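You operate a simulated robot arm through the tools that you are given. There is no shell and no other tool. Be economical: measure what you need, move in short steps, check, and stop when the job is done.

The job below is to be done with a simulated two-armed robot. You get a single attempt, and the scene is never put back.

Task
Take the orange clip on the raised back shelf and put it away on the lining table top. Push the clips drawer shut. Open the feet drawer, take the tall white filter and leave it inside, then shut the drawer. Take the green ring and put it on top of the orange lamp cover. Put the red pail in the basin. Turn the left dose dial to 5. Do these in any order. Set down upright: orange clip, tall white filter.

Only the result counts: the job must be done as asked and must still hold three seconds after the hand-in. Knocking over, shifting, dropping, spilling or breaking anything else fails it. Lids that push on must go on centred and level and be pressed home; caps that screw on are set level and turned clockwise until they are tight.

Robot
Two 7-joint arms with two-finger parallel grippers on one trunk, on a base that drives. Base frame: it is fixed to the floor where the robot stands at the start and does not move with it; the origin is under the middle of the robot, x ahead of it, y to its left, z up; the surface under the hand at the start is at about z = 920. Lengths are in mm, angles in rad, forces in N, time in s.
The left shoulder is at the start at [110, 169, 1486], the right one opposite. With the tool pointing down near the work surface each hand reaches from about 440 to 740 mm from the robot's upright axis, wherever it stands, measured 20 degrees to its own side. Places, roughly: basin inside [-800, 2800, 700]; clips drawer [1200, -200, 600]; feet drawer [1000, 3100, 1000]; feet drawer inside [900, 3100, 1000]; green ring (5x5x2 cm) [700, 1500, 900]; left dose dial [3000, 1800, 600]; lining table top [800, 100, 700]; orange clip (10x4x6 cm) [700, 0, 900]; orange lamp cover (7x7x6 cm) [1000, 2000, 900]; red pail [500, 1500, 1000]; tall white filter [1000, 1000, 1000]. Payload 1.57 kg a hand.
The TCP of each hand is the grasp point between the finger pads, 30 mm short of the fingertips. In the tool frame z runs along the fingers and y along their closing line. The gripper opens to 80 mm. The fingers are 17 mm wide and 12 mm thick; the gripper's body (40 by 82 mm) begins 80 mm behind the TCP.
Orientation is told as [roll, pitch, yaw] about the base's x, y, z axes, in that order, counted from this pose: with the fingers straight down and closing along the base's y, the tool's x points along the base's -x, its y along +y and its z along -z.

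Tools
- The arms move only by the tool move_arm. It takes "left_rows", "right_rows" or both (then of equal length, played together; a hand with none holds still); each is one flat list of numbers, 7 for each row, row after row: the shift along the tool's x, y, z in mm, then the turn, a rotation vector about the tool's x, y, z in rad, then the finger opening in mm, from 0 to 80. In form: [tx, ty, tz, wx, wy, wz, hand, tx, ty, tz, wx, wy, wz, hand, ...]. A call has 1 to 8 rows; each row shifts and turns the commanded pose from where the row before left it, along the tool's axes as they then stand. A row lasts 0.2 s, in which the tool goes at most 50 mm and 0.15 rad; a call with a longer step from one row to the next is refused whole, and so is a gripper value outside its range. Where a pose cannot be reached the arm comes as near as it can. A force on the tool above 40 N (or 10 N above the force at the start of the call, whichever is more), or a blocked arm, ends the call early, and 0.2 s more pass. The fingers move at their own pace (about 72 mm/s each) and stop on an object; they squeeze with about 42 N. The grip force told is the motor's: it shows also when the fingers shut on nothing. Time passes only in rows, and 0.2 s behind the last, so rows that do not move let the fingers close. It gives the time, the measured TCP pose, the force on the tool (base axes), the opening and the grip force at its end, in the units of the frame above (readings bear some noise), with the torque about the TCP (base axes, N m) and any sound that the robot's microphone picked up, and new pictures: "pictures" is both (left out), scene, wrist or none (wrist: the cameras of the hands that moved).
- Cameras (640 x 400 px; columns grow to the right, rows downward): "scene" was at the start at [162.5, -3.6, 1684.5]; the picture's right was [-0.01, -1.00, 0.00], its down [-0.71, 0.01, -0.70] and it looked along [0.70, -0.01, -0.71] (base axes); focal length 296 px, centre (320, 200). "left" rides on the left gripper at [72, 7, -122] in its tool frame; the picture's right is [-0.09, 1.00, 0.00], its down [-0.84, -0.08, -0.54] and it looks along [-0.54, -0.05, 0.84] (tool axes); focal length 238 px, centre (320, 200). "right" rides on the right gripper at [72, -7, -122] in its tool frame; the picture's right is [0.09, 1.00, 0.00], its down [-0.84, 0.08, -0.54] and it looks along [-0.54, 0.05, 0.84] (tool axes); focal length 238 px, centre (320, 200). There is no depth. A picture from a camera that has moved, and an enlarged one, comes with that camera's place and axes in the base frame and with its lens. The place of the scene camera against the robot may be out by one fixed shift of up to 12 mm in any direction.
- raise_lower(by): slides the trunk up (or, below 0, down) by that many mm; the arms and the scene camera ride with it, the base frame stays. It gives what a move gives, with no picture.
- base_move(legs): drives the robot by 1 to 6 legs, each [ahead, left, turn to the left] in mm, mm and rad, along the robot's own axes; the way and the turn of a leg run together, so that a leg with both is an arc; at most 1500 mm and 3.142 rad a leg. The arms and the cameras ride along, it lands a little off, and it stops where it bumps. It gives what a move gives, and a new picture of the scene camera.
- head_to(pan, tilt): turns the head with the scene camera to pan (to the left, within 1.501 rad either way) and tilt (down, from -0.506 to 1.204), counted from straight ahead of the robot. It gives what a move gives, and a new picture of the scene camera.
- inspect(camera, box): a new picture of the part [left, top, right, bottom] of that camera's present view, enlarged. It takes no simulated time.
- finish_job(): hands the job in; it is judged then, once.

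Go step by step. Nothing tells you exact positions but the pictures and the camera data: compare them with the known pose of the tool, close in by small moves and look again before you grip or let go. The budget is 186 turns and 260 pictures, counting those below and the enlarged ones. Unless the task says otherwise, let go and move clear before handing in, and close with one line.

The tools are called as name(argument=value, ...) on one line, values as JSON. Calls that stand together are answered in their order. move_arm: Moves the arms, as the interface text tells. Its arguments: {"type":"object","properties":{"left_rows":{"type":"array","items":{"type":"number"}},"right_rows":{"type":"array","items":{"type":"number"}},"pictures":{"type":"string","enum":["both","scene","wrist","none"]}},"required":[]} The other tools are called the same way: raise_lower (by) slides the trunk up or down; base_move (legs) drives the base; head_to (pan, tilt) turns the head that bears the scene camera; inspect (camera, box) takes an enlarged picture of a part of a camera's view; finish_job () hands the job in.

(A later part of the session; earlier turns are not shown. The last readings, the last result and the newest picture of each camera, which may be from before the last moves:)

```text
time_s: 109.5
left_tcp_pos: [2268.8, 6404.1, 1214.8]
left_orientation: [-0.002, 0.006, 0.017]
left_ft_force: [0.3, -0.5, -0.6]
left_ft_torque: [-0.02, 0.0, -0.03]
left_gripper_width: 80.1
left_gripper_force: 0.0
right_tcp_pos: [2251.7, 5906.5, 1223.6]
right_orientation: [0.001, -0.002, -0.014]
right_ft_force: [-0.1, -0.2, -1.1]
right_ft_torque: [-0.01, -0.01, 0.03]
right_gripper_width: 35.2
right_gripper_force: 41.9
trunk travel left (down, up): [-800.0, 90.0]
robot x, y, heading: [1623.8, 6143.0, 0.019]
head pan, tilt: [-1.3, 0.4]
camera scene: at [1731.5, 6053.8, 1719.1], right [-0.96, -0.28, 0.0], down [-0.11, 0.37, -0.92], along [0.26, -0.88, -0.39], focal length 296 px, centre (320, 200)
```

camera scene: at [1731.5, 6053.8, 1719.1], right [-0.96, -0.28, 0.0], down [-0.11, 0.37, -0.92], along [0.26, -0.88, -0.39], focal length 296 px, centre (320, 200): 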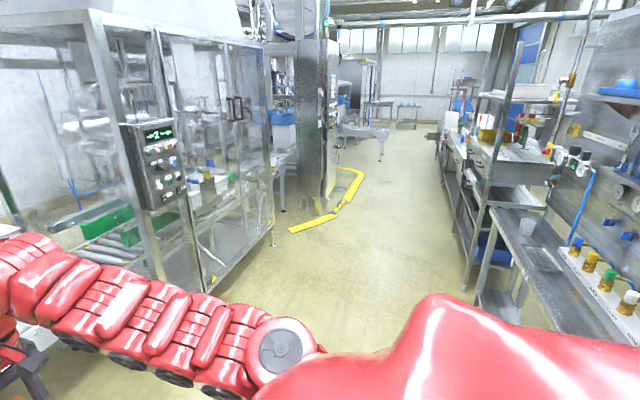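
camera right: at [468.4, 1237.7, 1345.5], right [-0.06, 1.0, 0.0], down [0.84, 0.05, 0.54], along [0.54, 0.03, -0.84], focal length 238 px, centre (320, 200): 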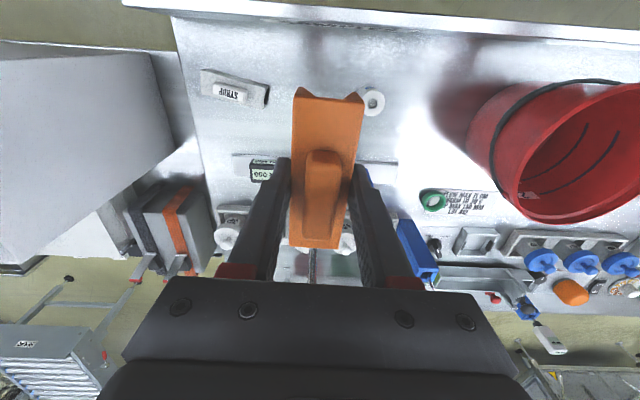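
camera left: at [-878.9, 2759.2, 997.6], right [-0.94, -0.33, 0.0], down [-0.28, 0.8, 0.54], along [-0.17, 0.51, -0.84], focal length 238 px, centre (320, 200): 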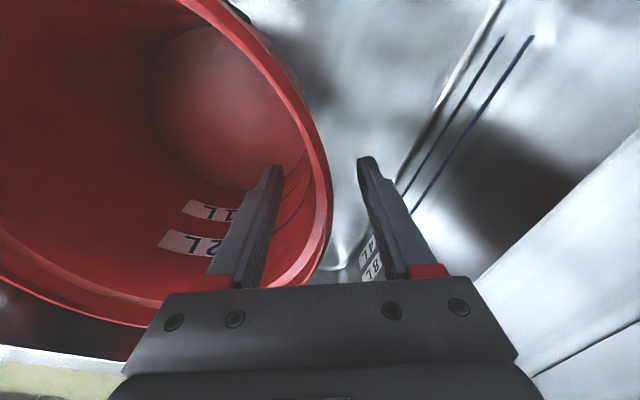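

The far-side aisle is open. I turn to face -y, shift to x ≈ 1850 and drive along to look at the feet drawer and bench.

base_move(legs=[[200, 0, 0], [0, 0, -1.59], [1450, 0, 0], [550, 0, 0]])

head_to(pan=-0.7, tilt=0.5)

```text
time_s: 124.5
left_tcp_pos: [2025.6, 3494.7, 1216.1]
left_orientation: [-0.002, 0.003, -1.589]
left_ft_force: [0.2, -0.1, -0.1]
left_ft_torque: [0.0, 0.03, 0.01]
left_gripper_width: 80.3
left_gripper_force: 0.1
right_tcp_pos: [1529.0, 3527.9, 1224.3]
right_orientation: [0.001, -0.001, -1.619]
right_ft_force: [0.3, -0.2, -0.2]
right_ft_torque: [0.01, -0.04, 0.01]
right_gripper_width: 34.9
right_gripper_force: 41.7
trunk travel left (down, up): [-800.0, 90.0]
robot x, y, heading: [1788.8, 4147.1, -1.586]
head pan, tilt: [-1.3, 0.4]
camera scene: at [1697.8, 4042.4, 1719.1], right [-0.25, 0.97, 0.0], down [0.38, 0.1, -0.92], along [-0.89, -0.23, -0.39], focal length 296 px, centre (320, 200)
```

scene: 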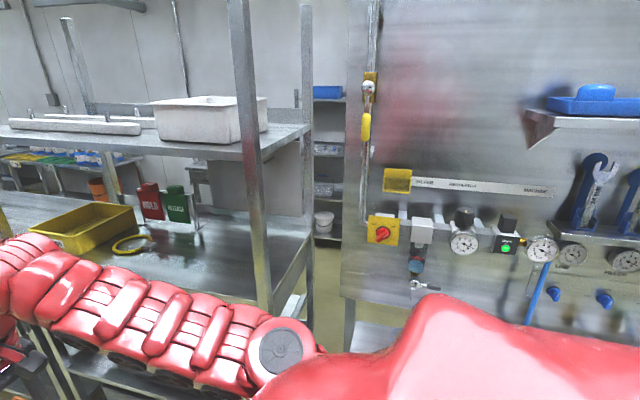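

```text
time_s: 125.5
left_tcp_pos: [2025.6, 3493.9, 1215.8]
left_orientation: [-0.004, 0.002, -1.588]
left_ft_force: [-0.5, -0.5, -0.6]
left_ft_torque: [0.03, 0.0, 0.03]
left_gripper_width: 80.0
left_gripper_force: 0.1
right_tcp_pos: [1527.8, 3529.2, 1224.1]
right_orientation: [0.001, -0.001, -1.62]
right_ft_force: [0.9, 0.0, 0.2]
right_ft_torque: [0.02, 0.03, 0.0]
right_gripper_width: 35.1
right_gripper_force: 42.0
trunk travel left (down, up): [-800.0, 90.0]
robot x, y, heading: [1790.6, 4147.3, -1.588]
head pan, tilt: [-0.7, 0.499]
camera scene: at [1727.6, 3996.7, 1710.0], right [-0.75, 0.66, 0.0], down [0.31, 0.36, -0.88], along [-0.58, -0.66, -0.48], focal length 296 px, centre (320, 200)
```

scene: 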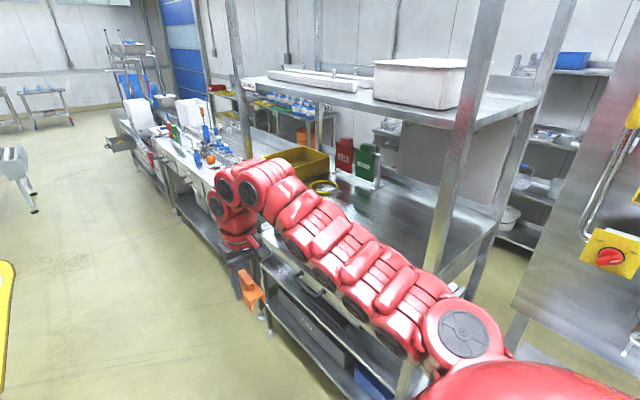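

The drawer with the dark handle is in the table under the yellow tray. I drive on and turn to face it.

base_move(legs=[[1000, 130, 0], [0, 0, -1.55]])

head_to(pan=0, tilt=0.5)

```text
time_s: 134.6
left_tcp_pos: [1256.9, 2894.9, 1215.0]
left_orientation: [-0.003, 0.004, -3.134]
left_ft_force: [-0.6, -1.1, 0.3]
left_ft_torque: [0.0, 0.03, 0.01]
left_gripper_width: 80.0
left_gripper_force: 0.0
right_tcp_pos: [1278.0, 3390.5, 1223.6]
right_orientation: [-0.001, -0.002, 3.118]
right_ft_force: [0.2, 0.4, 0.2]
right_ft_torque: [0.01, 0.03, 0.01]
right_gripper_width: 35.3
right_gripper_force: 41.6
trunk travel left (down, up): [-800.0, 90.0]
robot x, y, heading: [1904.1, 3145.5, -3.136]
head pan, tilt: [-0.7, 0.499]
camera scene: at [1755.3, 3202.5, 1709.9], right [0.64, 0.77, 0.0], down [0.37, -0.31, -0.88], along [-0.68, 0.56, -0.48], focal length 296 px, centre (320, 200)
```

scene: 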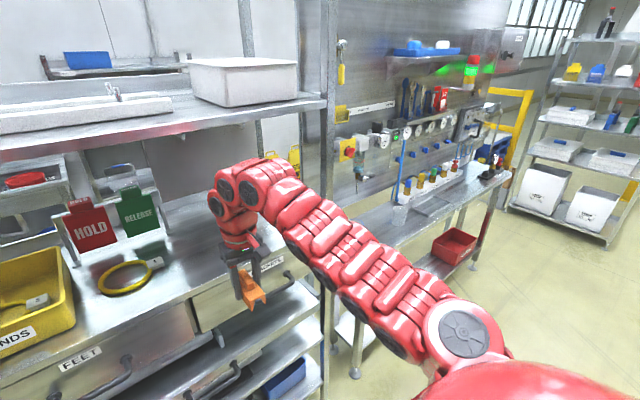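

```text
time_s: 135.6
left_tcp_pos: [1256.2, 2893.7, 1216.1]
left_orientation: [-0.002, 0.002, -3.136]
left_ft_force: [-0.1, 0.4, 0.3]
left_ft_torque: [0.04, -0.01, -0.01]
left_gripper_width: 80.0
left_gripper_force: 0.1
right_tcp_pos: [1278.6, 3391.4, 1224.0]
right_orientation: [-0.001, -0.002, 3.117]
right_ft_force: [0.4, 0.0, -0.9]
right_ft_torque: [-0.01, 0.01, -0.02]
right_gripper_width: 34.9
right_gripper_force: 42.1
trunk travel left (down, up): [-800.0, 90.0]
robot x, y, heading: [1902.2, 3146.6, -3.133]
head pan, tilt: [0.0, 0.499]
camera scene: at [1734.4, 3143.9, 1709.9], right [-0.01, 1.0, 0.0], down [0.48, 0.0, -0.88], along [-0.88, -0.01, -0.48], focal length 296 px, centre (320, 200)
```

scene: 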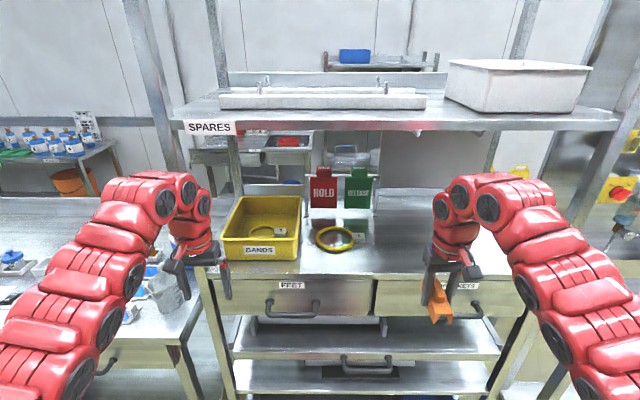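

The FEET drawer is in front of me, but the right hand still carries the clip. I first strafe on to the bench and lining table, looking as I go.

base_move(legs=[[0, 1500, 0]])

head_to(pan=0.1, tilt=0.65)

inspect(camera="scene", box=[160, 80, 480, 280])

```text
time_s: 143.1
left_tcp_pos: [1288.6, 1375.0, 1216.5]
left_orientation: [-0.001, 0.003, -3.114]
left_ft_force: [0.5, 1.4, -0.4]
left_ft_torque: [0.0, -0.02, -0.05]
left_gripper_width: 80.1
left_gripper_force: 0.1
right_tcp_pos: [1302.1, 1873.9, 1223.5]
right_orientation: [0.002, -0.001, 3.136]
right_ft_force: [0.4, 0.4, -0.3]
right_ft_torque: [0.02, 0.02, 0.02]
right_gripper_width: 34.8
right_gripper_force: 42.6
trunk travel left (down, up): [-800.0, 90.0]
robot x, y, heading: [1929.0, 1645.7, -3.113]
head pan, tilt: [0.0, 0.499]
camera scene: at [1761.4, 1634.4, 1709.9], right [-0.03, 1.0, 0.0], down [0.48, 0.01, -0.88], along [-0.88, -0.02, -0.48], focal length 296 px, centre (320, 200)
```

scene: 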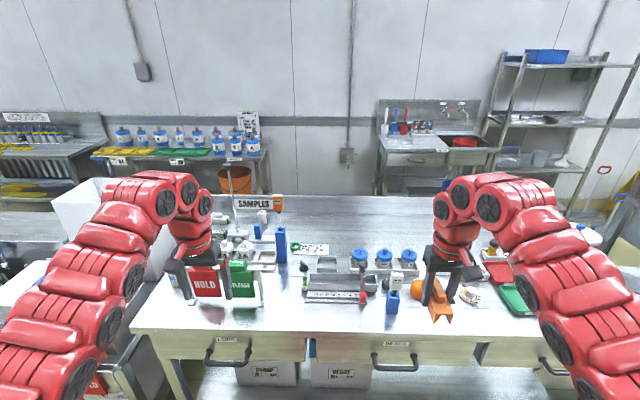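

```text
time_s: 143.8
left_tcp_pos: [1288.2, 1375.6, 1216.2]
left_orientation: [-0.003, 0.003, -3.117]
left_ft_force: [0.1, -0.2, -0.9]
left_ft_torque: [0.02, 0.03, 0.02]
left_gripper_width: 79.9
left_gripper_force: 0.0
right_tcp_pos: [1301.6, 1873.3, 1223.7]
right_orientation: [0.0, -0.001, 3.138]
right_ft_force: [-0.3, 0.1, -0.2]
right_ft_torque: [0.01, -0.03, 0.02]
right_gripper_width: 35.0
right_gripper_force: 41.8
trunk travel left (down, up): [-800.0, 90.0]
robot x, y, heading: [1933.4, 1639.8, -3.115]
head pan, tilt: [0.099, 0.649]
camera scene: at [1766.2, 1625.5, 1696.6], right [-0.13, 0.99, 0.0], down [0.6, 0.08, -0.8], along [-0.79, -0.1, -0.6], focal length 296 px, centre (320, 200)
```

scene: 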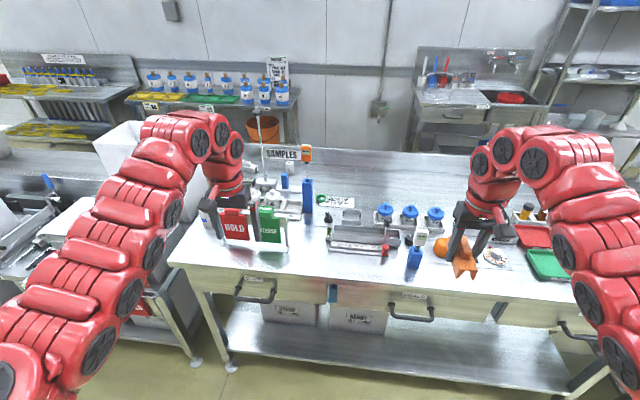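

```text
2.00 times, centred on (320, 180) of scene
camera zoom: at [1766.2, 1625.5, 1696.6], right [-0.13, 0.99, 0.0], down [0.6, 0.08, -0.8], along [-0.79, -0.1, -0.6], focal length 592 px, centre (320, 240)
```

zoom: 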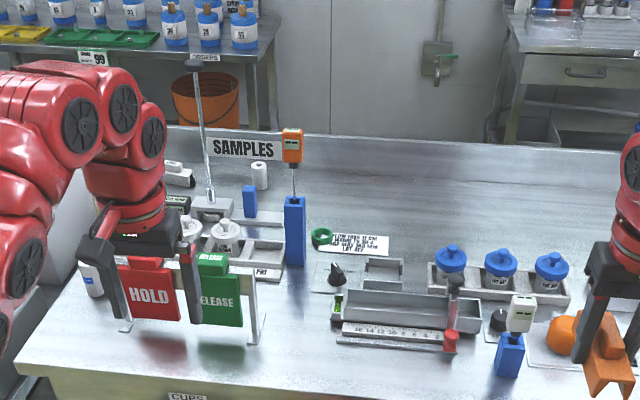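

The tall white filter stands behind the red HOLD sign near [960, 1080]; the lamp cover is near my right hand. I go on to the lining table.

base_move(legs=[[100, 0, -0.025], [0, 1350, 0]])

head_to(pan=0.2, tilt=0.75)

```text
time_s: 151.3
left_tcp_pos: [1175.3, 40.9, 1216.7]
left_orientation: [-0.003, 0.002, 3.133]
left_ft_force: [0.1, 0.2, 0.0]
left_ft_torque: [0.0, 0.01, 0.0]
left_gripper_width: 80.0
left_gripper_force: 0.1
right_tcp_pos: [1204.9, 539.2, 1223.7]
right_orientation: [0.001, -0.003, 3.103]
right_ft_force: [0.7, 0.4, -1.5]
right_ft_torque: [0.02, 0.03, -0.01]
right_gripper_width: 34.7
right_gripper_force: 42.3
trunk travel left (down, up): [-800.0, 90.0]
robot x, y, heading: [1827.0, 289.4, 3.142]
head pan, tilt: [0.099, 0.649]
camera scene: at [1662.2, 275.8, 1696.5], right [-0.09, 1.0, 0.0], down [0.6, 0.06, -0.8], along [-0.79, -0.07, -0.6], focal length 296 px, centre (320, 200)
```

scene: 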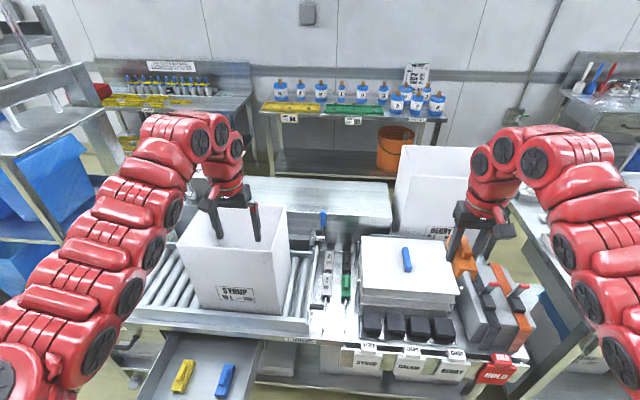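

```text
time_s: 152.0
left_tcp_pos: [1175.1, 39.7, 1215.6]
left_orientation: [-0.003, 0.004, 3.135]
left_ft_force: [0.0, 0.3, 0.7]
left_ft_torque: [-0.03, 0.02, 0.03]
left_gripper_width: 79.8
left_gripper_force: 0.2
right_tcp_pos: [1205.3, 538.5, 1222.5]
right_orientation: [0.001, -0.002, 3.103]
right_ft_force: [-0.5, 0.4, 0.2]
right_ft_torque: [0.0, 0.01, 0.0]
right_gripper_width: 35.2
right_gripper_force: 42.6
trunk travel left (down, up): [-800.0, 90.0]
robot x, y, heading: [1828.0, 285.8, 3.137]
head pan, tilt: [0.201, 0.75]
camera scene: at [1667.3, 267.4, 1688.0], right [-0.19, 0.98, 0.0], down [0.67, 0.13, -0.73], along [-0.72, -0.14, -0.68], focal length 296 px, centre (320, 200)
```

scene: 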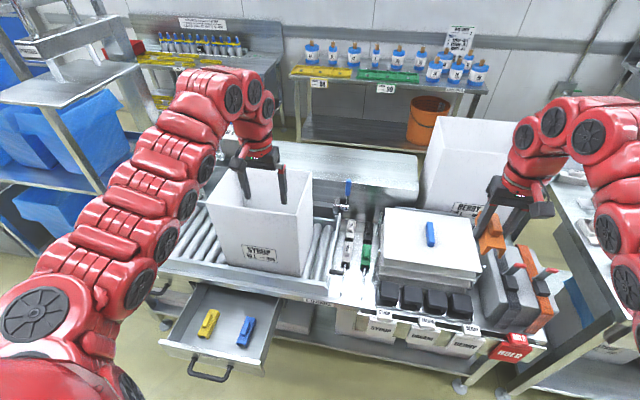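

The clips drawer is open at the table's front, with yellow and blue clips in it. I enlarge the table top to find the free place.

inspect(camera="scene", box=[260, 150, 520, 330])

inspect(camera="left", box=[0, 0, 640, 400])

inspect(camera="right", box=[0, 0, 640, 400])

```text
2.22 times, centred on (390, 240) of scene
camera zoom: at [1667.3, 267.4, 1688.0], right [-0.19, 0.98, 0.0], down [0.67, 0.13, -0.73], along [-0.72, -0.14, -0.68], focal length 658 px, centre (164, 111)
```

zoom: 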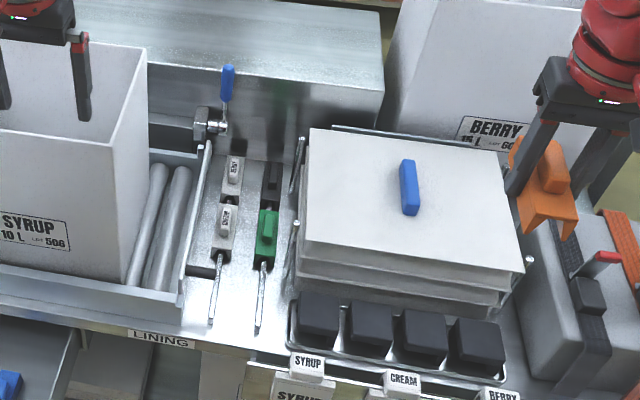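

```text
1.00 times, centred on (320, 200) of left (not enlarged: the box is as wide or as high as the picture)
camera zoom: at [1249.0, 34.3, 1338.7], right [-0.1, -1.0, 0.0], down [-0.84, 0.08, 0.54], along [-0.54, 0.06, -0.84], focal length 238 px, centre (320, 200)
```

zoom: 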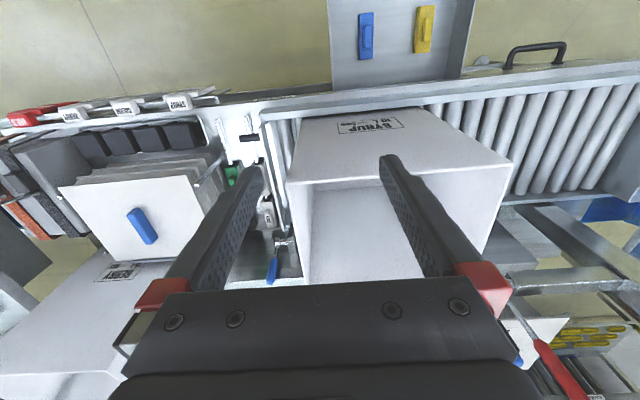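

```text
1.00 times, centred on (320, 200) of right (not enlarged: the box is as wide or as high as the picture)
camera zoom: at [1278.2, 542.0, 1345.5], right [0.05, -1.0, 0.0], down [-0.84, -0.05, 0.54], along [-0.54, -0.03, -0.84], focal length 238 px, centre (320, 200)
```

zoom: 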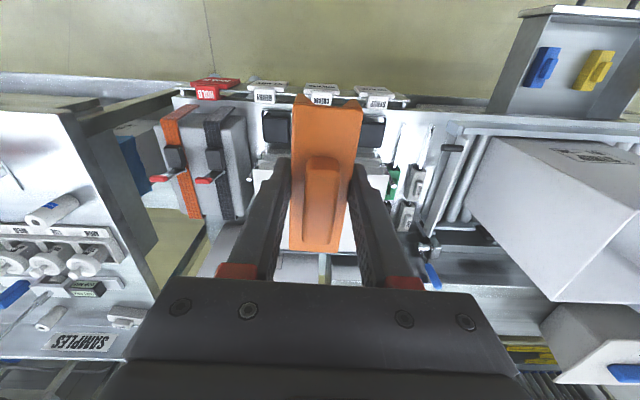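

I zoom into the strip between the rollers and the lid stack from the left wrist camera.

inspect(camera="left", box=[180, 70, 320, 290])

inspect(camera="scene", box=[320, 170, 400, 320])

```text
1.82 times, centred on (250, 180) of left
camera zoom: at [1249.0, 34.3, 1338.7], right [-0.1, -1.0, 0.0], down [-0.84, 0.08, 0.54], along [-0.54, 0.06, -0.84], focal length 433 px, centre (447, 236)
```

zoom: 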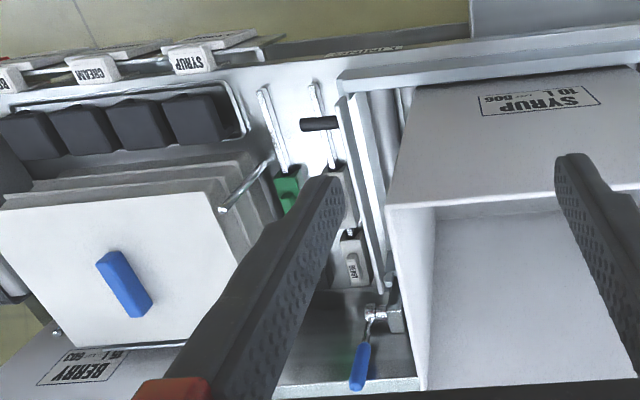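

```text
2.67 times, centred on (360, 245) of scene
camera zoom: at [1667.3, 267.4, 1688.0], right [-0.19, 0.98, 0.0], down [0.67, 0.13, -0.73], along [-0.72, -0.14, -0.68], focal length 790 px, centre (213, 80)
```

zoom: 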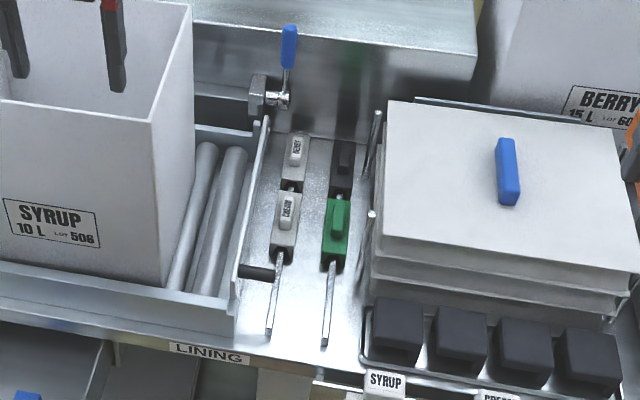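

Each rail holds clips and the lid stack leaves little room, so the clip best goes on the free steel strip between the two rods (about x 1060, y 275). First I shut the clips drawer, since it sticks out where the base must stand: I back off and bring the left hand in front of it.

base_move(legs=[[-110, 80, 0]])

move_arm(left_rows=[25, 20, 0, 0, 0, 0, 0, 25, 20, 0, 0, 0, 0, 0, 25, 20, 0, 0, 0, 0, 0, 25, 20, 0, 0, 0, 0, 0, 25, 20, 0, 0, 0, 0, 0, 25, 20, 0, 0, 0, 0, 0], pictures="none")

head_to(pan=0.4, tilt=0.9)

```text
time_s: 153.3
left_tcp_pos: [1283.5, -39.1, 1214.8]
left_orientation: [-0.002, 0.004, 3.133]
left_ft_force: [0.0, 0.7, -0.9]
left_ft_torque: [-0.04, -0.03, 0.02]
left_gripper_width: 80.1
left_gripper_force: 0.1
right_tcp_pos: [1311.5, 458.2, 1222.4]
right_orientation: [0.0, 0.0, 3.1]
right_ft_force: [-0.1, 0.2, -0.3]
right_ft_torque: [-0.02, 0.0, -0.03]
right_gripper_width: 34.8
right_gripper_force: 42.0
trunk travel left (down, up): [-800.0, 90.0]
robot x, y, heading: [1938.8, 206.2, 3.131]
head pan, tilt: [0.201, 0.75]
camera scene: at [1774.0, 187.9, 1687.7], right [-0.19, 0.98, 0.0], down [0.67, 0.13, -0.73], along [-0.72, -0.14, -0.68], focal length 296 px, centre (320, 200)
```

scene: 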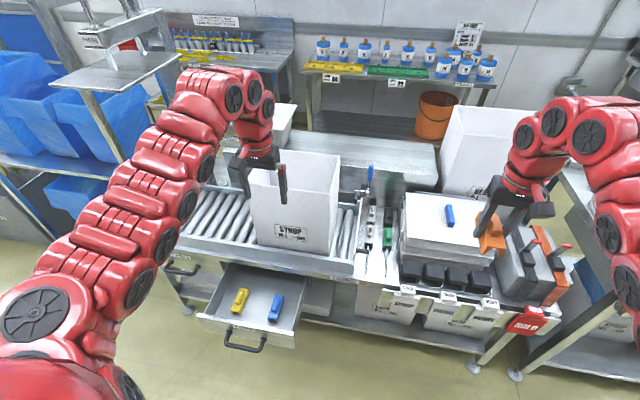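

```text
time_s: 154.7
left_tcp_pos: [1355.7, -166.0, 1218.4]
left_orientation: [-0.006, 0.005, 3.133]
left_ft_force: [0.5, -0.4, 0.1]
left_ft_torque: [0.04, 0.01, 0.02]
left_gripper_width: 0.0
left_gripper_force: 21.4
left hand out of reach, approached as far as the arm can: row 2, 3, 4, 5, 6
right_tcp_pos: [1314.5, 456.1, 1223.9]
right_orientation: [-0.001, -0.001, 3.1]
right_ft_force: [0.2, 0.0, 0.3]
right_ft_torque: [0.0, 0.04, -0.01]
right_gripper_width: 34.9
right_gripper_force: 42.2
trunk travel left (down, up): [-800.0, 90.0]
robot x, y, heading: [1937.5, 203.2, 3.141]
head pan, tilt: [0.201, 0.75]
```

```text
time_s: 155.4
left_tcp_pos: [1356.2, -167.3, 1216.6]
left_orientation: [-0.004, 0.004, 3.133]
left_ft_force: [0.2, 0.8, -0.4]
left_ft_torque: [-0.01, 0.01, 0.0]
left_gripper_width: 0.3
left_gripper_force: 21.0
right_tcp_pos: [1312.7, 457.4, 1223.8]
right_orientation: [0.001, -0.001, 3.101]
right_ft_force: [0.7, -0.3, 0.4]
right_ft_torque: [0.02, 0.02, -0.01]
right_gripper_width: 35.0
right_gripper_force: 41.8
trunk travel left (down, up): [-800.0, 90.0]
robot x, y, heading: [1937.4, 206.4, 3.136]
head pan, tilt: [0.4, 0.901]
camera scene: at [1787.6, 173.5, 1676.1], right [-0.38, 0.92, 0.0], down [0.72, 0.3, -0.62], along [-0.57, -0.24, -0.78], focal length 296 px, centre (320, 200)
```

scene: 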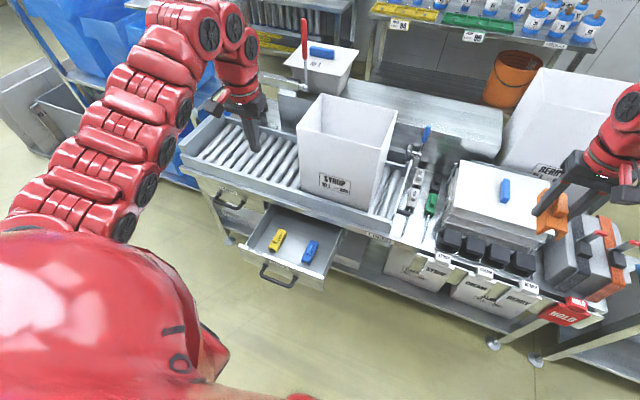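

I back up 95 mm so that the hand clears the drawer front, then lower the hand with the arm.

base_move(legs=[[-100, 0, 0]])

move_arm(left_rows=[0, 0, 45, 0, 0, 0, 0, 0, 0, 45, 0, 0, 0, 0, 0, 0, 45, 0, 0, 0, 0, 0, 0, 45, 0, 0, 0, 0, 0, 0, 45, 0, 0, 0, 0, 0, 0, 45, 0, 0, 0, 0], pictures="none")

```text
time_s: 156.6
left_tcp_pos: [1453.0, -167.4, 1217.0]
left_orientation: [-0.005, 0.008, 3.132]
left_ft_force: [-0.4, -0.2, -0.4]
left_ft_torque: [0.01, -0.01, -0.01]
left_gripper_width: 0.1
left_gripper_force: 21.2
right_tcp_pos: [1411.5, 456.8, 1222.3]
right_orientation: [0.0, 0.0, 3.104]
right_ft_force: [-0.2, 0.1, -0.4]
right_ft_torque: [0.0, 0.0, -0.03]
right_gripper_width: 35.0
right_gripper_force: 41.8
trunk travel left (down, up): [-800.0, 90.0]
robot x, y, heading: [2031.6, 206.0, 3.135]
head pan, tilt: [0.4, 0.901]
camera scene: at [1884.8, 173.0, 1675.9], right [-0.38, 0.92, 0.0], down [0.72, 0.3, -0.62], along [-0.57, -0.24, -0.78], focal length 296 px, centre (320, 200)
```

scene: 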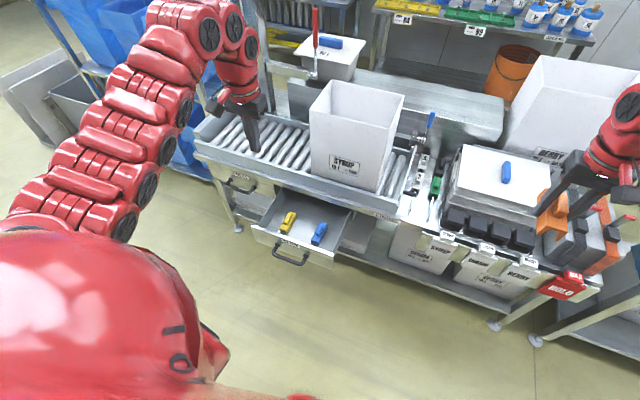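

```text
time_s: 158.0
left_tcp_pos: [1429.3, -173.0, 1001.3]
left_orientation: [-0.004, 0.008, 3.132]
left_ft_force: [0.0, -0.4, -0.6]
left_ft_torque: [-0.02, -0.01, 0.0]
left_gripper_width: 0.1
left_gripper_force: 21.3
left hand out of reach, approached as far as the arm can: row 1, 2
right_tcp_pos: [1410.7, 457.0, 1222.3]
right_orientation: [0.0, 0.0, 3.105]
right_ft_force: [0.3, 0.1, -1.2]
right_ft_torque: [0.05, 0.0, -0.01]
right_gripper_width: 35.0
right_gripper_force: 42.1
trunk travel left (down, up): [-800.0, 90.0]
robot x, y, heading: [2033.4, 205.7, 3.138]
head pan, tilt: [0.4, 0.901]
```

move_arm(left_rows=[15, 2, 45, 0, 0, 0, 0, 15, 2, 45, 0, 0, 0, 0, 10, 2, 45, 0, 0, 0, 0, 0, 0, 40, 0, 0, 0, 0], pictures="both")

```text
time_s: 159.0
left_tcp_pos: [1469.0, -177.5, 826.6]
left_orientation: [-0.005, 0.009, 3.134]
left_ft_force: [-0.2, -0.1, -0.2]
left_ft_torque: [0.02, 0.04, -0.04]
left_gripper_width: 0.0
left_gripper_force: 21.2
right_tcp_pos: [1411.4, 455.9, 1223.2]
right_orientation: [0.0, 0.0, 3.102]
right_ft_force: [-0.2, 0.0, -1.2]
right_ft_torque: [-0.01, -0.05, 0.0]
right_gripper_width: 35.0
right_gripper_force: 41.6
trunk travel left (down, up): [-800.0, 90.0]
robot x, y, heading: [2035.9, 204.0, 3.14]
head pan, tilt: [0.4, 0.901]
camera scene: at [1884.8, 172.7, 1675.9], right [-0.38, 0.92, 0.0], down [0.72, 0.3, -0.62], along [-0.57, -0.24, -0.78], focal length 296 px, centre (320, 200)
camera left: at [1541.0, -184.0, 950.5], right [-0.1, -1.0, -0.01], down [-0.84, 0.08, 0.54], along [-0.53, 0.06, -0.84], focal length 238 px, centre (320, 200)
```

scene: 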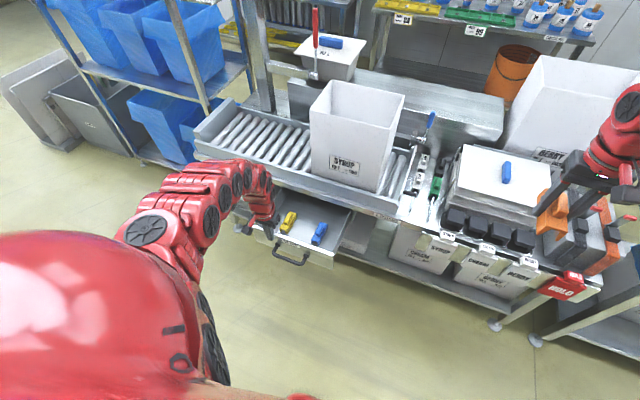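
left: 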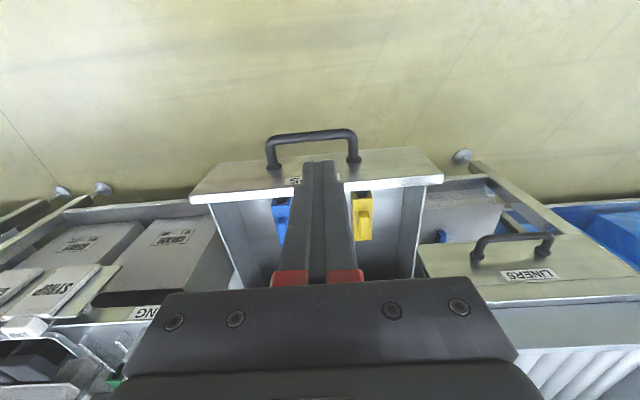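

The handle is near x 1425, z ≈ 580, and the hand is in front of it. I lower the trunk and check.

raise_lower(by=-235)

inspect(camera="left", box=[0, 0, 640, 400])

inspect(camera="scene", box=[160, 120, 480, 320])

```text
time_s: 161.4
left_tcp_pos: [1468.3, -176.6, 592.9]
left_orientation: [-0.004, 0.006, 3.133]
left_ft_force: [0.0, 0.4, -0.2]
left_ft_torque: [-0.03, -0.01, 0.02]
left_gripper_width: 0.0
left_gripper_force: 22.0
right_tcp_pos: [1413.6, 457.9, 987.7]
right_orientation: [-0.001, -0.003, 3.103]
right_ft_force: [0.5, -0.2, -0.8]
right_ft_torque: [0.04, 0.0, -0.01]
right_gripper_width: 35.0
right_gripper_force: 41.7
trunk travel left (down, up): [-565.0, 325.0]
robot x, y, heading: [2038.3, 205.9, 3.133]
head pan, tilt: [0.4, 0.901]
```

```text
1.00 times, centred on (320, 200) of left (not enlarged: the box is as wide or as high as the picture)
camera zoom: at [1540.8, -183.7, 717.0], right [-0.1, -0.99, 0.0], down [-0.84, 0.08, 0.54], along [-0.53, 0.06, -0.84], focal length 238 px, centre (320, 200)
```

zoom: 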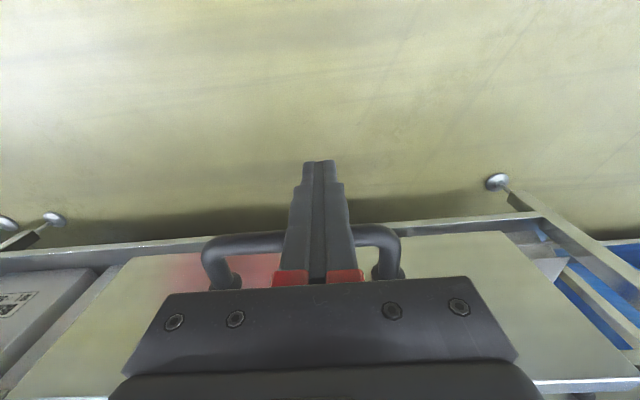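

```text
2.00 times, centred on (320, 220) of scene
camera zoom: at [1886.3, 173.0, 1441.1], right [-0.38, 0.92, 0.0], down [0.72, 0.3, -0.62], along [-0.57, -0.24, -0.78], focal length 592 px, centre (320, 160)
```

zoom: 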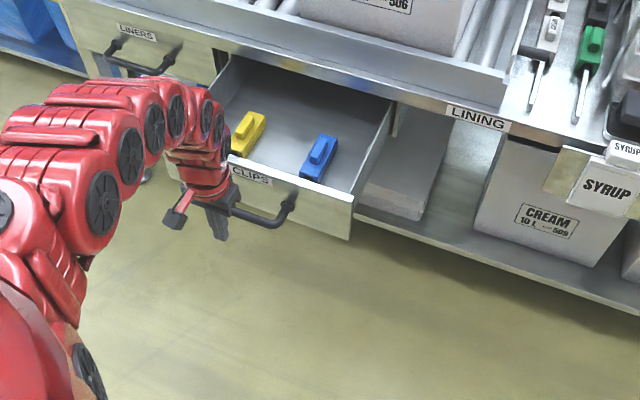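

The fingers stand right in front of the CLIPS handle. I push by driving forward, in stages.

base_move(legs=[[150, 0, 0]])

inspect(camera="scene", box=[160, 120, 480, 320])

```text
time_s: 162.8
left_tcp_pos: [1320.1, -176.1, 593.5]
left_orientation: [-0.005, 0.008, 3.134]
left_ft_force: [-0.3, -0.6, -0.1]
left_ft_torque: [0.02, -0.02, 0.02]
left_gripper_width: 0.0
left_gripper_force: 20.6
right_tcp_pos: [1263.6, 458.8, 987.8]
right_orientation: [0.0, 0.001, 3.101]
right_ft_force: [0.3, -0.4, -0.8]
right_ft_torque: [0.0, 0.0, -0.02]
right_gripper_width: 35.0
right_gripper_force: 42.1
trunk travel left (down, up): [-565.0, 325.0]
robot x, y, heading: [1888.0, 204.9, 3.135]
head pan, tilt: [0.4, 0.901]
camera scene: at [1737.2, 174.1, 1440.9], right [-0.38, 0.92, 0.0], down [0.72, 0.3, -0.62], along [-0.57, -0.24, -0.78], focal length 296 px, centre (320, 200)
```

scene: 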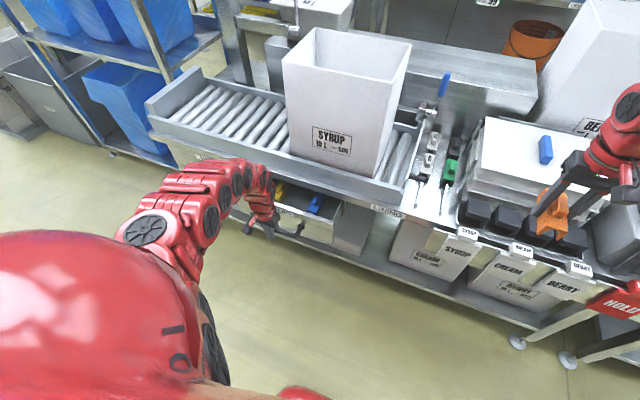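

```text
2.00 times, centred on (320, 220) of scene
camera zoom: at [1737.2, 174.1, 1440.9], right [-0.38, 0.92, 0.0], down [0.72, 0.3, -0.62], along [-0.57, -0.24, -0.78], focal length 592 px, centre (320, 160)
```

zoom: 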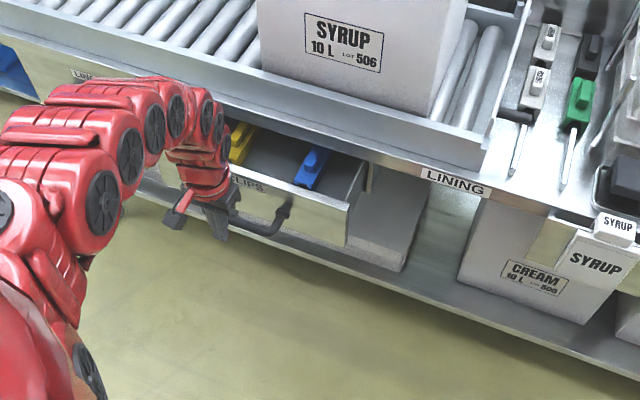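

Half shut. I continue with the arm, which stops on force.

move_arm(left_rows=[-15, 0, 0, 0, 0, 0, 0, -15, 0, 0, 0, 0, 0, 0, -15, 0, 0, 0, 0, 0, 0, -15, 0, 0, 0, 0, 0, 0], pictures="wrist")

inspect(camera="scene", box=[160, 120, 480, 320])

```text
time_s: 163.8
left_tcp_pos: [1269.6, -175.1, 592.8]
left_orientation: [-0.003, 0.007, 3.133]
left_ft_force: [0.3, 0.5, 0.0]
left_ft_torque: [-0.02, 0.02, 0.01]
left_gripper_width: 0.1
left_gripper_force: 21.2
left hand out of reach, approached as far as the arm can: row 4
right_tcp_pos: [1263.9, 457.3, 989.6]
right_orientation: [0.0, -0.002, 3.104]
right_ft_force: [-0.1, 0.2, -1.5]
right_ft_torque: [-0.01, 0.03, 0.0]
right_gripper_width: 35.1
right_gripper_force: 41.8
trunk travel left (down, up): [-565.0, 325.0]
robot x, y, heading: [1892.5, 200.7, 3.135]
head pan, tilt: [0.4, 0.901]
camera left: at [1341.2, -182.3, 716.6], right [-0.1, -0.99, 0.0], down [-0.84, 0.08, 0.54], along [-0.53, 0.06, -0.84], focal length 238 px, centre (320, 200)
```

left: 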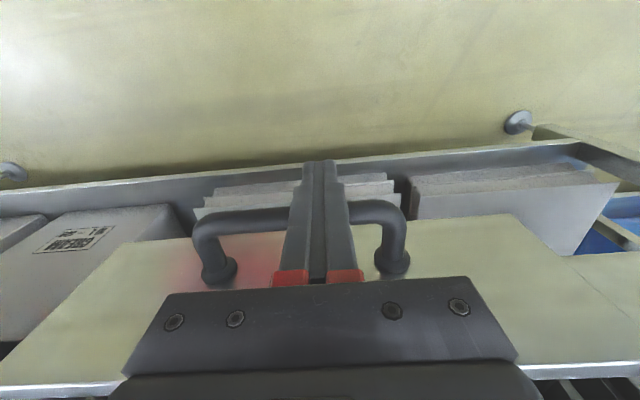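

```text
2.00 times, centred on (320, 220) of scene
camera zoom: at [1738.0, 173.2, 1441.0], right [-0.38, 0.92, 0.0], down [0.72, 0.3, -0.62], along [-0.57, -0.24, -0.78], focal length 592 px, centre (320, 160)
```

zoom: 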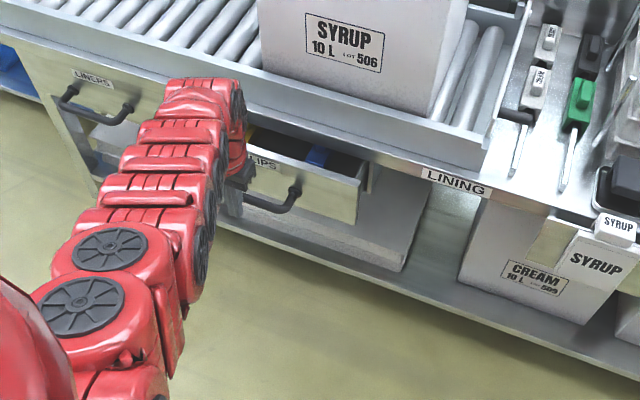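

About 65 mm remain. I drive forward a little more.

base_move(legs=[[45, 0, 0]])

inspect(camera="scene", box=[160, 120, 480, 320])

inspect(camera="left", box=[0, 0, 640, 400])

```text
time_s: 164.7
left_tcp_pos: [1223.2, -174.2, 593.3]
left_orientation: [-0.003, 0.006, 3.132]
left_ft_force: [-0.2, 1.1, -0.8]
left_ft_torque: [0.0, -0.05, 0.01]
left_gripper_width: 0.3
left_gripper_force: 21.0
right_tcp_pos: [1219.4, 458.5, 988.2]
right_orientation: [0.0, 0.003, 3.102]
right_ft_force: [-0.7, 1.1, 0.4]
right_ft_torque: [0.0, -0.03, 0.04]
right_gripper_width: 34.7
right_gripper_force: 42.8
trunk travel left (down, up): [-565.0, 325.0]
robot x, y, heading: [1842.5, 205.0, 3.135]
head pan, tilt: [0.4, 0.901]
camera scene: at [1692.7, 174.4, 1440.9], right [-0.38, 0.92, 0.0], down [0.72, 0.3, -0.62], along [-0.57, -0.24, -0.78], focal length 296 px, centre (320, 200)
```

scene: 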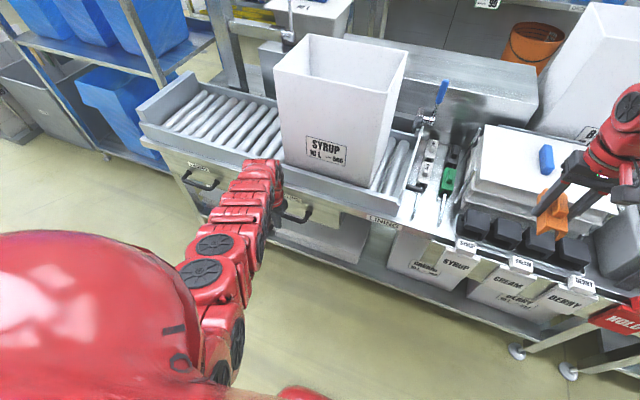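

```text
2.00 times, centred on (320, 220) of scene
camera zoom: at [1692.7, 174.4, 1440.9], right [-0.38, 0.92, 0.0], down [0.72, 0.3, -0.62], along [-0.57, -0.24, -0.78], focal length 592 px, centre (320, 160)
```

zoom: 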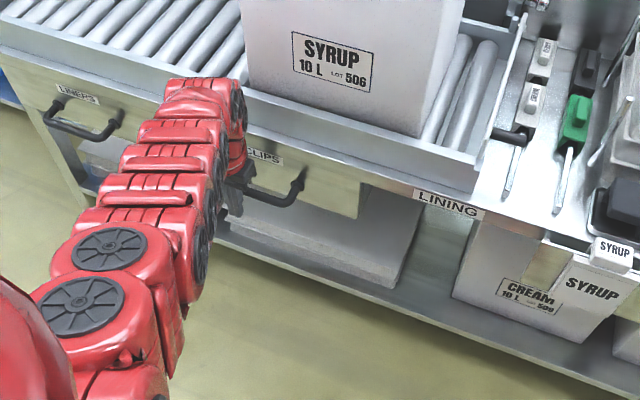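

```text
1.00 times, centred on (320, 200) of left (not enlarged: the box is as wide or as high as the picture)
camera zoom: at [1296.2, -181.2, 716.3], right [-0.1, -0.99, 0.0], down [-0.84, 0.08, 0.54], along [-0.53, 0.06, -0.84], focal length 238 px, centre (320, 200)
```

zoom: 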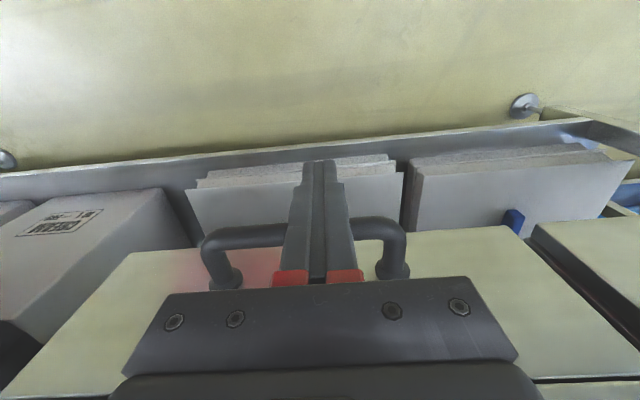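

Almost shut. I push a few millimetres at a time until it resists.

base_move(legs=[[12, 0, 0]])

inspect(camera="left", box=[320, 180, 640, 400])

```text
time_s: 165.4
left_tcp_pos: [1214.2, -174.3, 594.1]
left_orientation: [-0.002, 0.006, 3.134]
left_ft_force: [-0.1, 0.1, 0.4]
left_ft_torque: [-0.02, -0.06, 0.0]
left_gripper_width: 0.0
left_gripper_force: 21.5
right_tcp_pos: [1209.2, 458.4, 989.0]
right_orientation: [0.0, -0.002, 3.102]
right_ft_force: [0.1, -0.5, -0.5]
right_ft_torque: [0.0, 0.01, 0.01]
right_gripper_width: 35.1
right_gripper_force: 41.9
trunk travel left (down, up): [-565.0, 325.0]
robot x, y, heading: [1831.2, 210.2, 3.133]
head pan, tilt: [0.4, 0.901]
camera scene: at [1683.3, 174.4, 1441.2], right [-0.38, 0.92, 0.0], down [0.72, 0.3, -0.62], along [-0.57, -0.24, -0.78], focal length 296 px, centre (320, 200)
```

scene: 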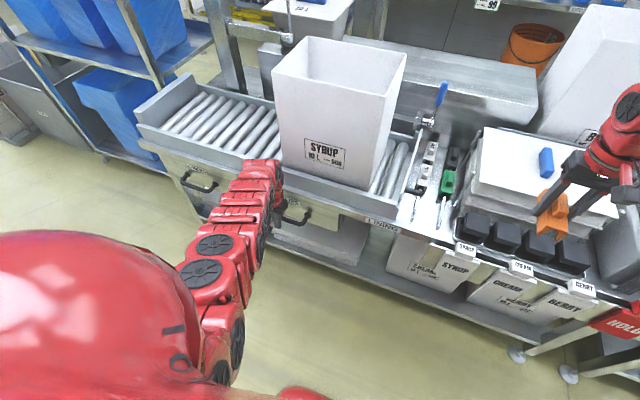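

```text
1.82 times, centred on (480, 290) of left
camera zoom: at [1285.6, -181.2, 717.2], right [-0.1, -0.99, 0.0], down [-0.84, 0.08, 0.54], along [-0.53, 0.06, -0.84], focal length 433 px, centre (29, 36)
```

zoom: 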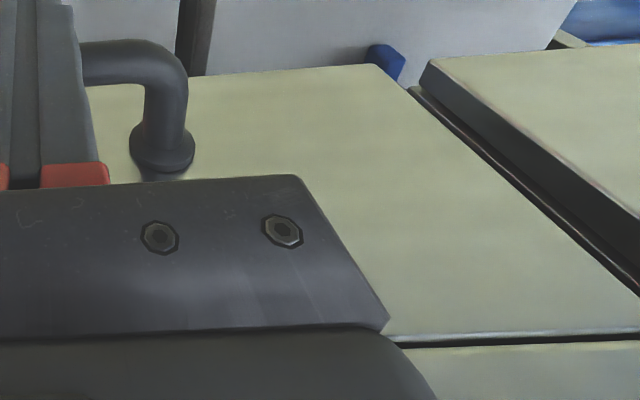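

base_move(legs=[[10, 0, 0]])

inspect(camera="left", box=[0, 120, 640, 400])

```text
time_s: 166.2
left_tcp_pos: [1205.6, -175.2, 592.0]
left_orientation: [-0.006, 0.012, 3.136]
left_ft_force: [22.5, -1.1, -5.3]
left_ft_torque: [0.26, -0.07, 0.06]
left_gripper_width: 0.0
left_gripper_force: 20.8
right_tcp_pos: [1198.9, 457.6, 988.7]
right_orientation: [-0.001, -0.002, 3.101]
right_ft_force: [-0.4, -0.6, 0.0]
right_ft_torque: [0.01, 0.0, -0.04]
right_gripper_width: 35.0
right_gripper_force: 41.9
trunk travel left (down, up): [-565.0, 325.0]
robot x, y, heading: [1819.6, 209.1, 3.134]
head pan, tilt: [0.4, 0.901]
camera scene: at [1673.9, 174.2, 1441.0], right [-0.38, 0.92, 0.0], down [0.72, 0.3, -0.62], along [-0.57, -0.24, -0.78], focal length 296 px, centre (320, 200)
```

scene: 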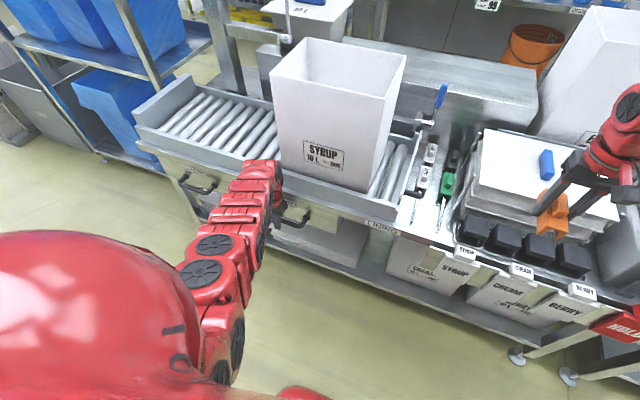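

```text
1.00 times, centred on (320, 260) of left (not enlarged: the box is as wide or as high as the picture)
camera zoom: at [1278.3, -181.7, 716.0], right [-0.1, -1.0, -0.01], down [-0.84, 0.08, 0.53], along [-0.53, 0.06, -0.85], focal length 238 px, centre (320, 140)
```

zoom: 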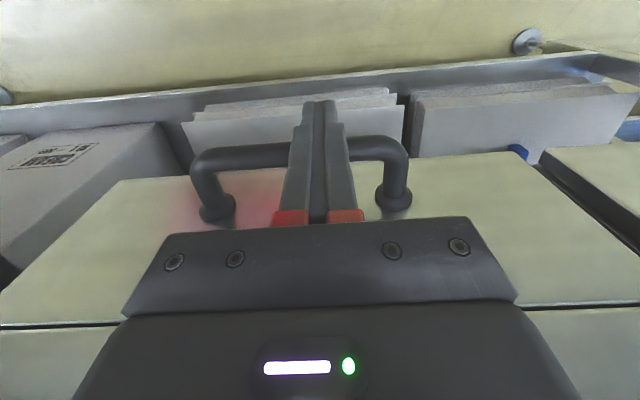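

The drawer met its end stop (22 N), so it is shut. I back off, raise the left hand and place the base for setting down the clip.

base_move(legs=[[-150, 0, 0]])

move_arm(left_rows=[5, 0, -48, 0, 0, 0, 0, 5, 0, -48, 0, 0, 0, 0, 5, 0, -48, 0, 0, 0, 0, 5, 0, -48, 0, 0, 0, 0, 5, 0, -48, 0, 0, 0, 0, 5, 0, -48, 0, 0, 0, 0, 5, 0, -48, 0, 0, 0, 0, 5, 0, -48, 0, 0, 0, 0], pictures="none")

base_move(legs=[[0, 130, 0.007], [200, 0, 0]])

inspect(camera="right", box=[0, 0, 640, 400])

```text
time_s: 167.6
left_tcp_pos: [1356.1, -176.4, 591.6]
left_orientation: [-0.005, 0.013, 3.137]
left_ft_force: [1.2, -0.2, 0.0]
left_ft_torque: [0.01, 0.01, 0.02]
left_gripper_width: 0.3
left_gripper_force: 20.8
right_tcp_pos: [1349.2, 456.6, 988.6]
right_orientation: [0.0, -0.001, 3.104]
right_ft_force: [0.8, 0.4, -0.6]
right_ft_torque: [0.0, 0.0, 0.02]
right_gripper_width: 34.9
right_gripper_force: 42.1
trunk travel left (down, up): [-565.0, 325.0]
robot x, y, heading: [1971.6, 204.3, 3.137]
head pan, tilt: [0.4, 0.901]
camera scene: at [1824.0, 173.4, 1441.1], right [-0.38, 0.92, 0.0], down [0.72, 0.3, -0.62], along [-0.57, -0.24, -0.78], focal length 296 px, centre (320, 200)
```

scene: 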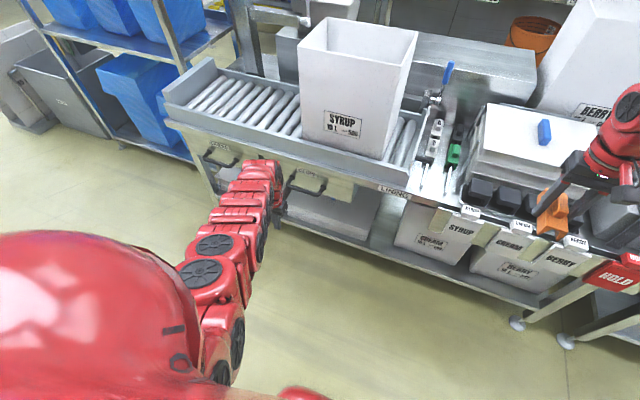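

```text
time_s: 169.4
left_tcp_pos: [1378.2, -177.7, 834.4]
left_orientation: [-0.006, 0.016, 3.134]
left_ft_force: [0.5, -0.2, -0.2]
left_ft_torque: [0.02, 0.01, -0.02]
left_gripper_width: 0.0
left_gripper_force: 21.2
left hand out of reach, approached as far as the arm can: row 6, 7, 8
right_tcp_pos: [1349.1, 457.3, 988.5]
right_orientation: [0.001, -0.002, 3.102]
right_ft_force: [-0.5, 0.5, -0.7]
right_ft_torque: [-0.03, -0.02, -0.04]
right_gripper_width: 35.1
right_gripper_force: 42.0
trunk travel left (down, up): [-565.0, 325.0]
robot x, y, heading: [1971.6, 203.8, 3.136]
head pan, tilt: [0.4, 0.901]
```

```text
time_s: 171.8
left_tcp_pos: [1180.7, -312.4, 832.2]
left_orientation: [-0.007, 0.016, -3.139]
left_ft_force: [-0.1, -0.4, -0.8]
left_ft_torque: [-0.02, -0.02, -0.03]
left_gripper_width: 0.0
left_gripper_force: 21.5
right_tcp_pos: [1145.5, 322.7, 988.1]
right_orientation: [-0.001, 0.001, 3.111]
right_ft_force: [0.4, -0.2, -0.8]
right_ft_torque: [-0.03, -0.05, -0.03]
right_gripper_width: 34.8
right_gripper_force: 42.1
trunk travel left (down, up): [-565.0, 325.0]
robot x, y, heading: [1769.4, 74.2, -3.138]
head pan, tilt: [0.4, 0.901]
camera scene: at [1622.3, 42.0, 1441.0], right [-0.39, 0.92, 0.0], down [0.72, 0.31, -0.62], along [-0.57, -0.24, -0.78], focal length 296 px, centre (320, 200)
```

scene: 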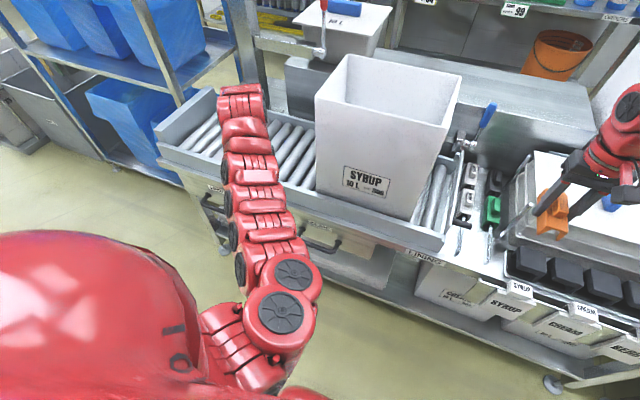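

```text
1.00 times, centred on (320, 200) of right (not enlarged: the box is as wide or as high as the picture)
camera zoom: at [1219.3, 326.6, 1110.1], right [0.06, -1.0, 0.0], down [-0.84, -0.05, 0.54], along [-0.54, -0.03, -0.84], focal length 238 px, centre (320, 200)
```

zoom: 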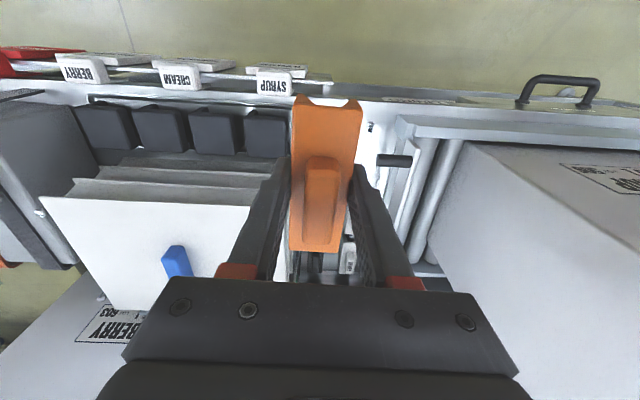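

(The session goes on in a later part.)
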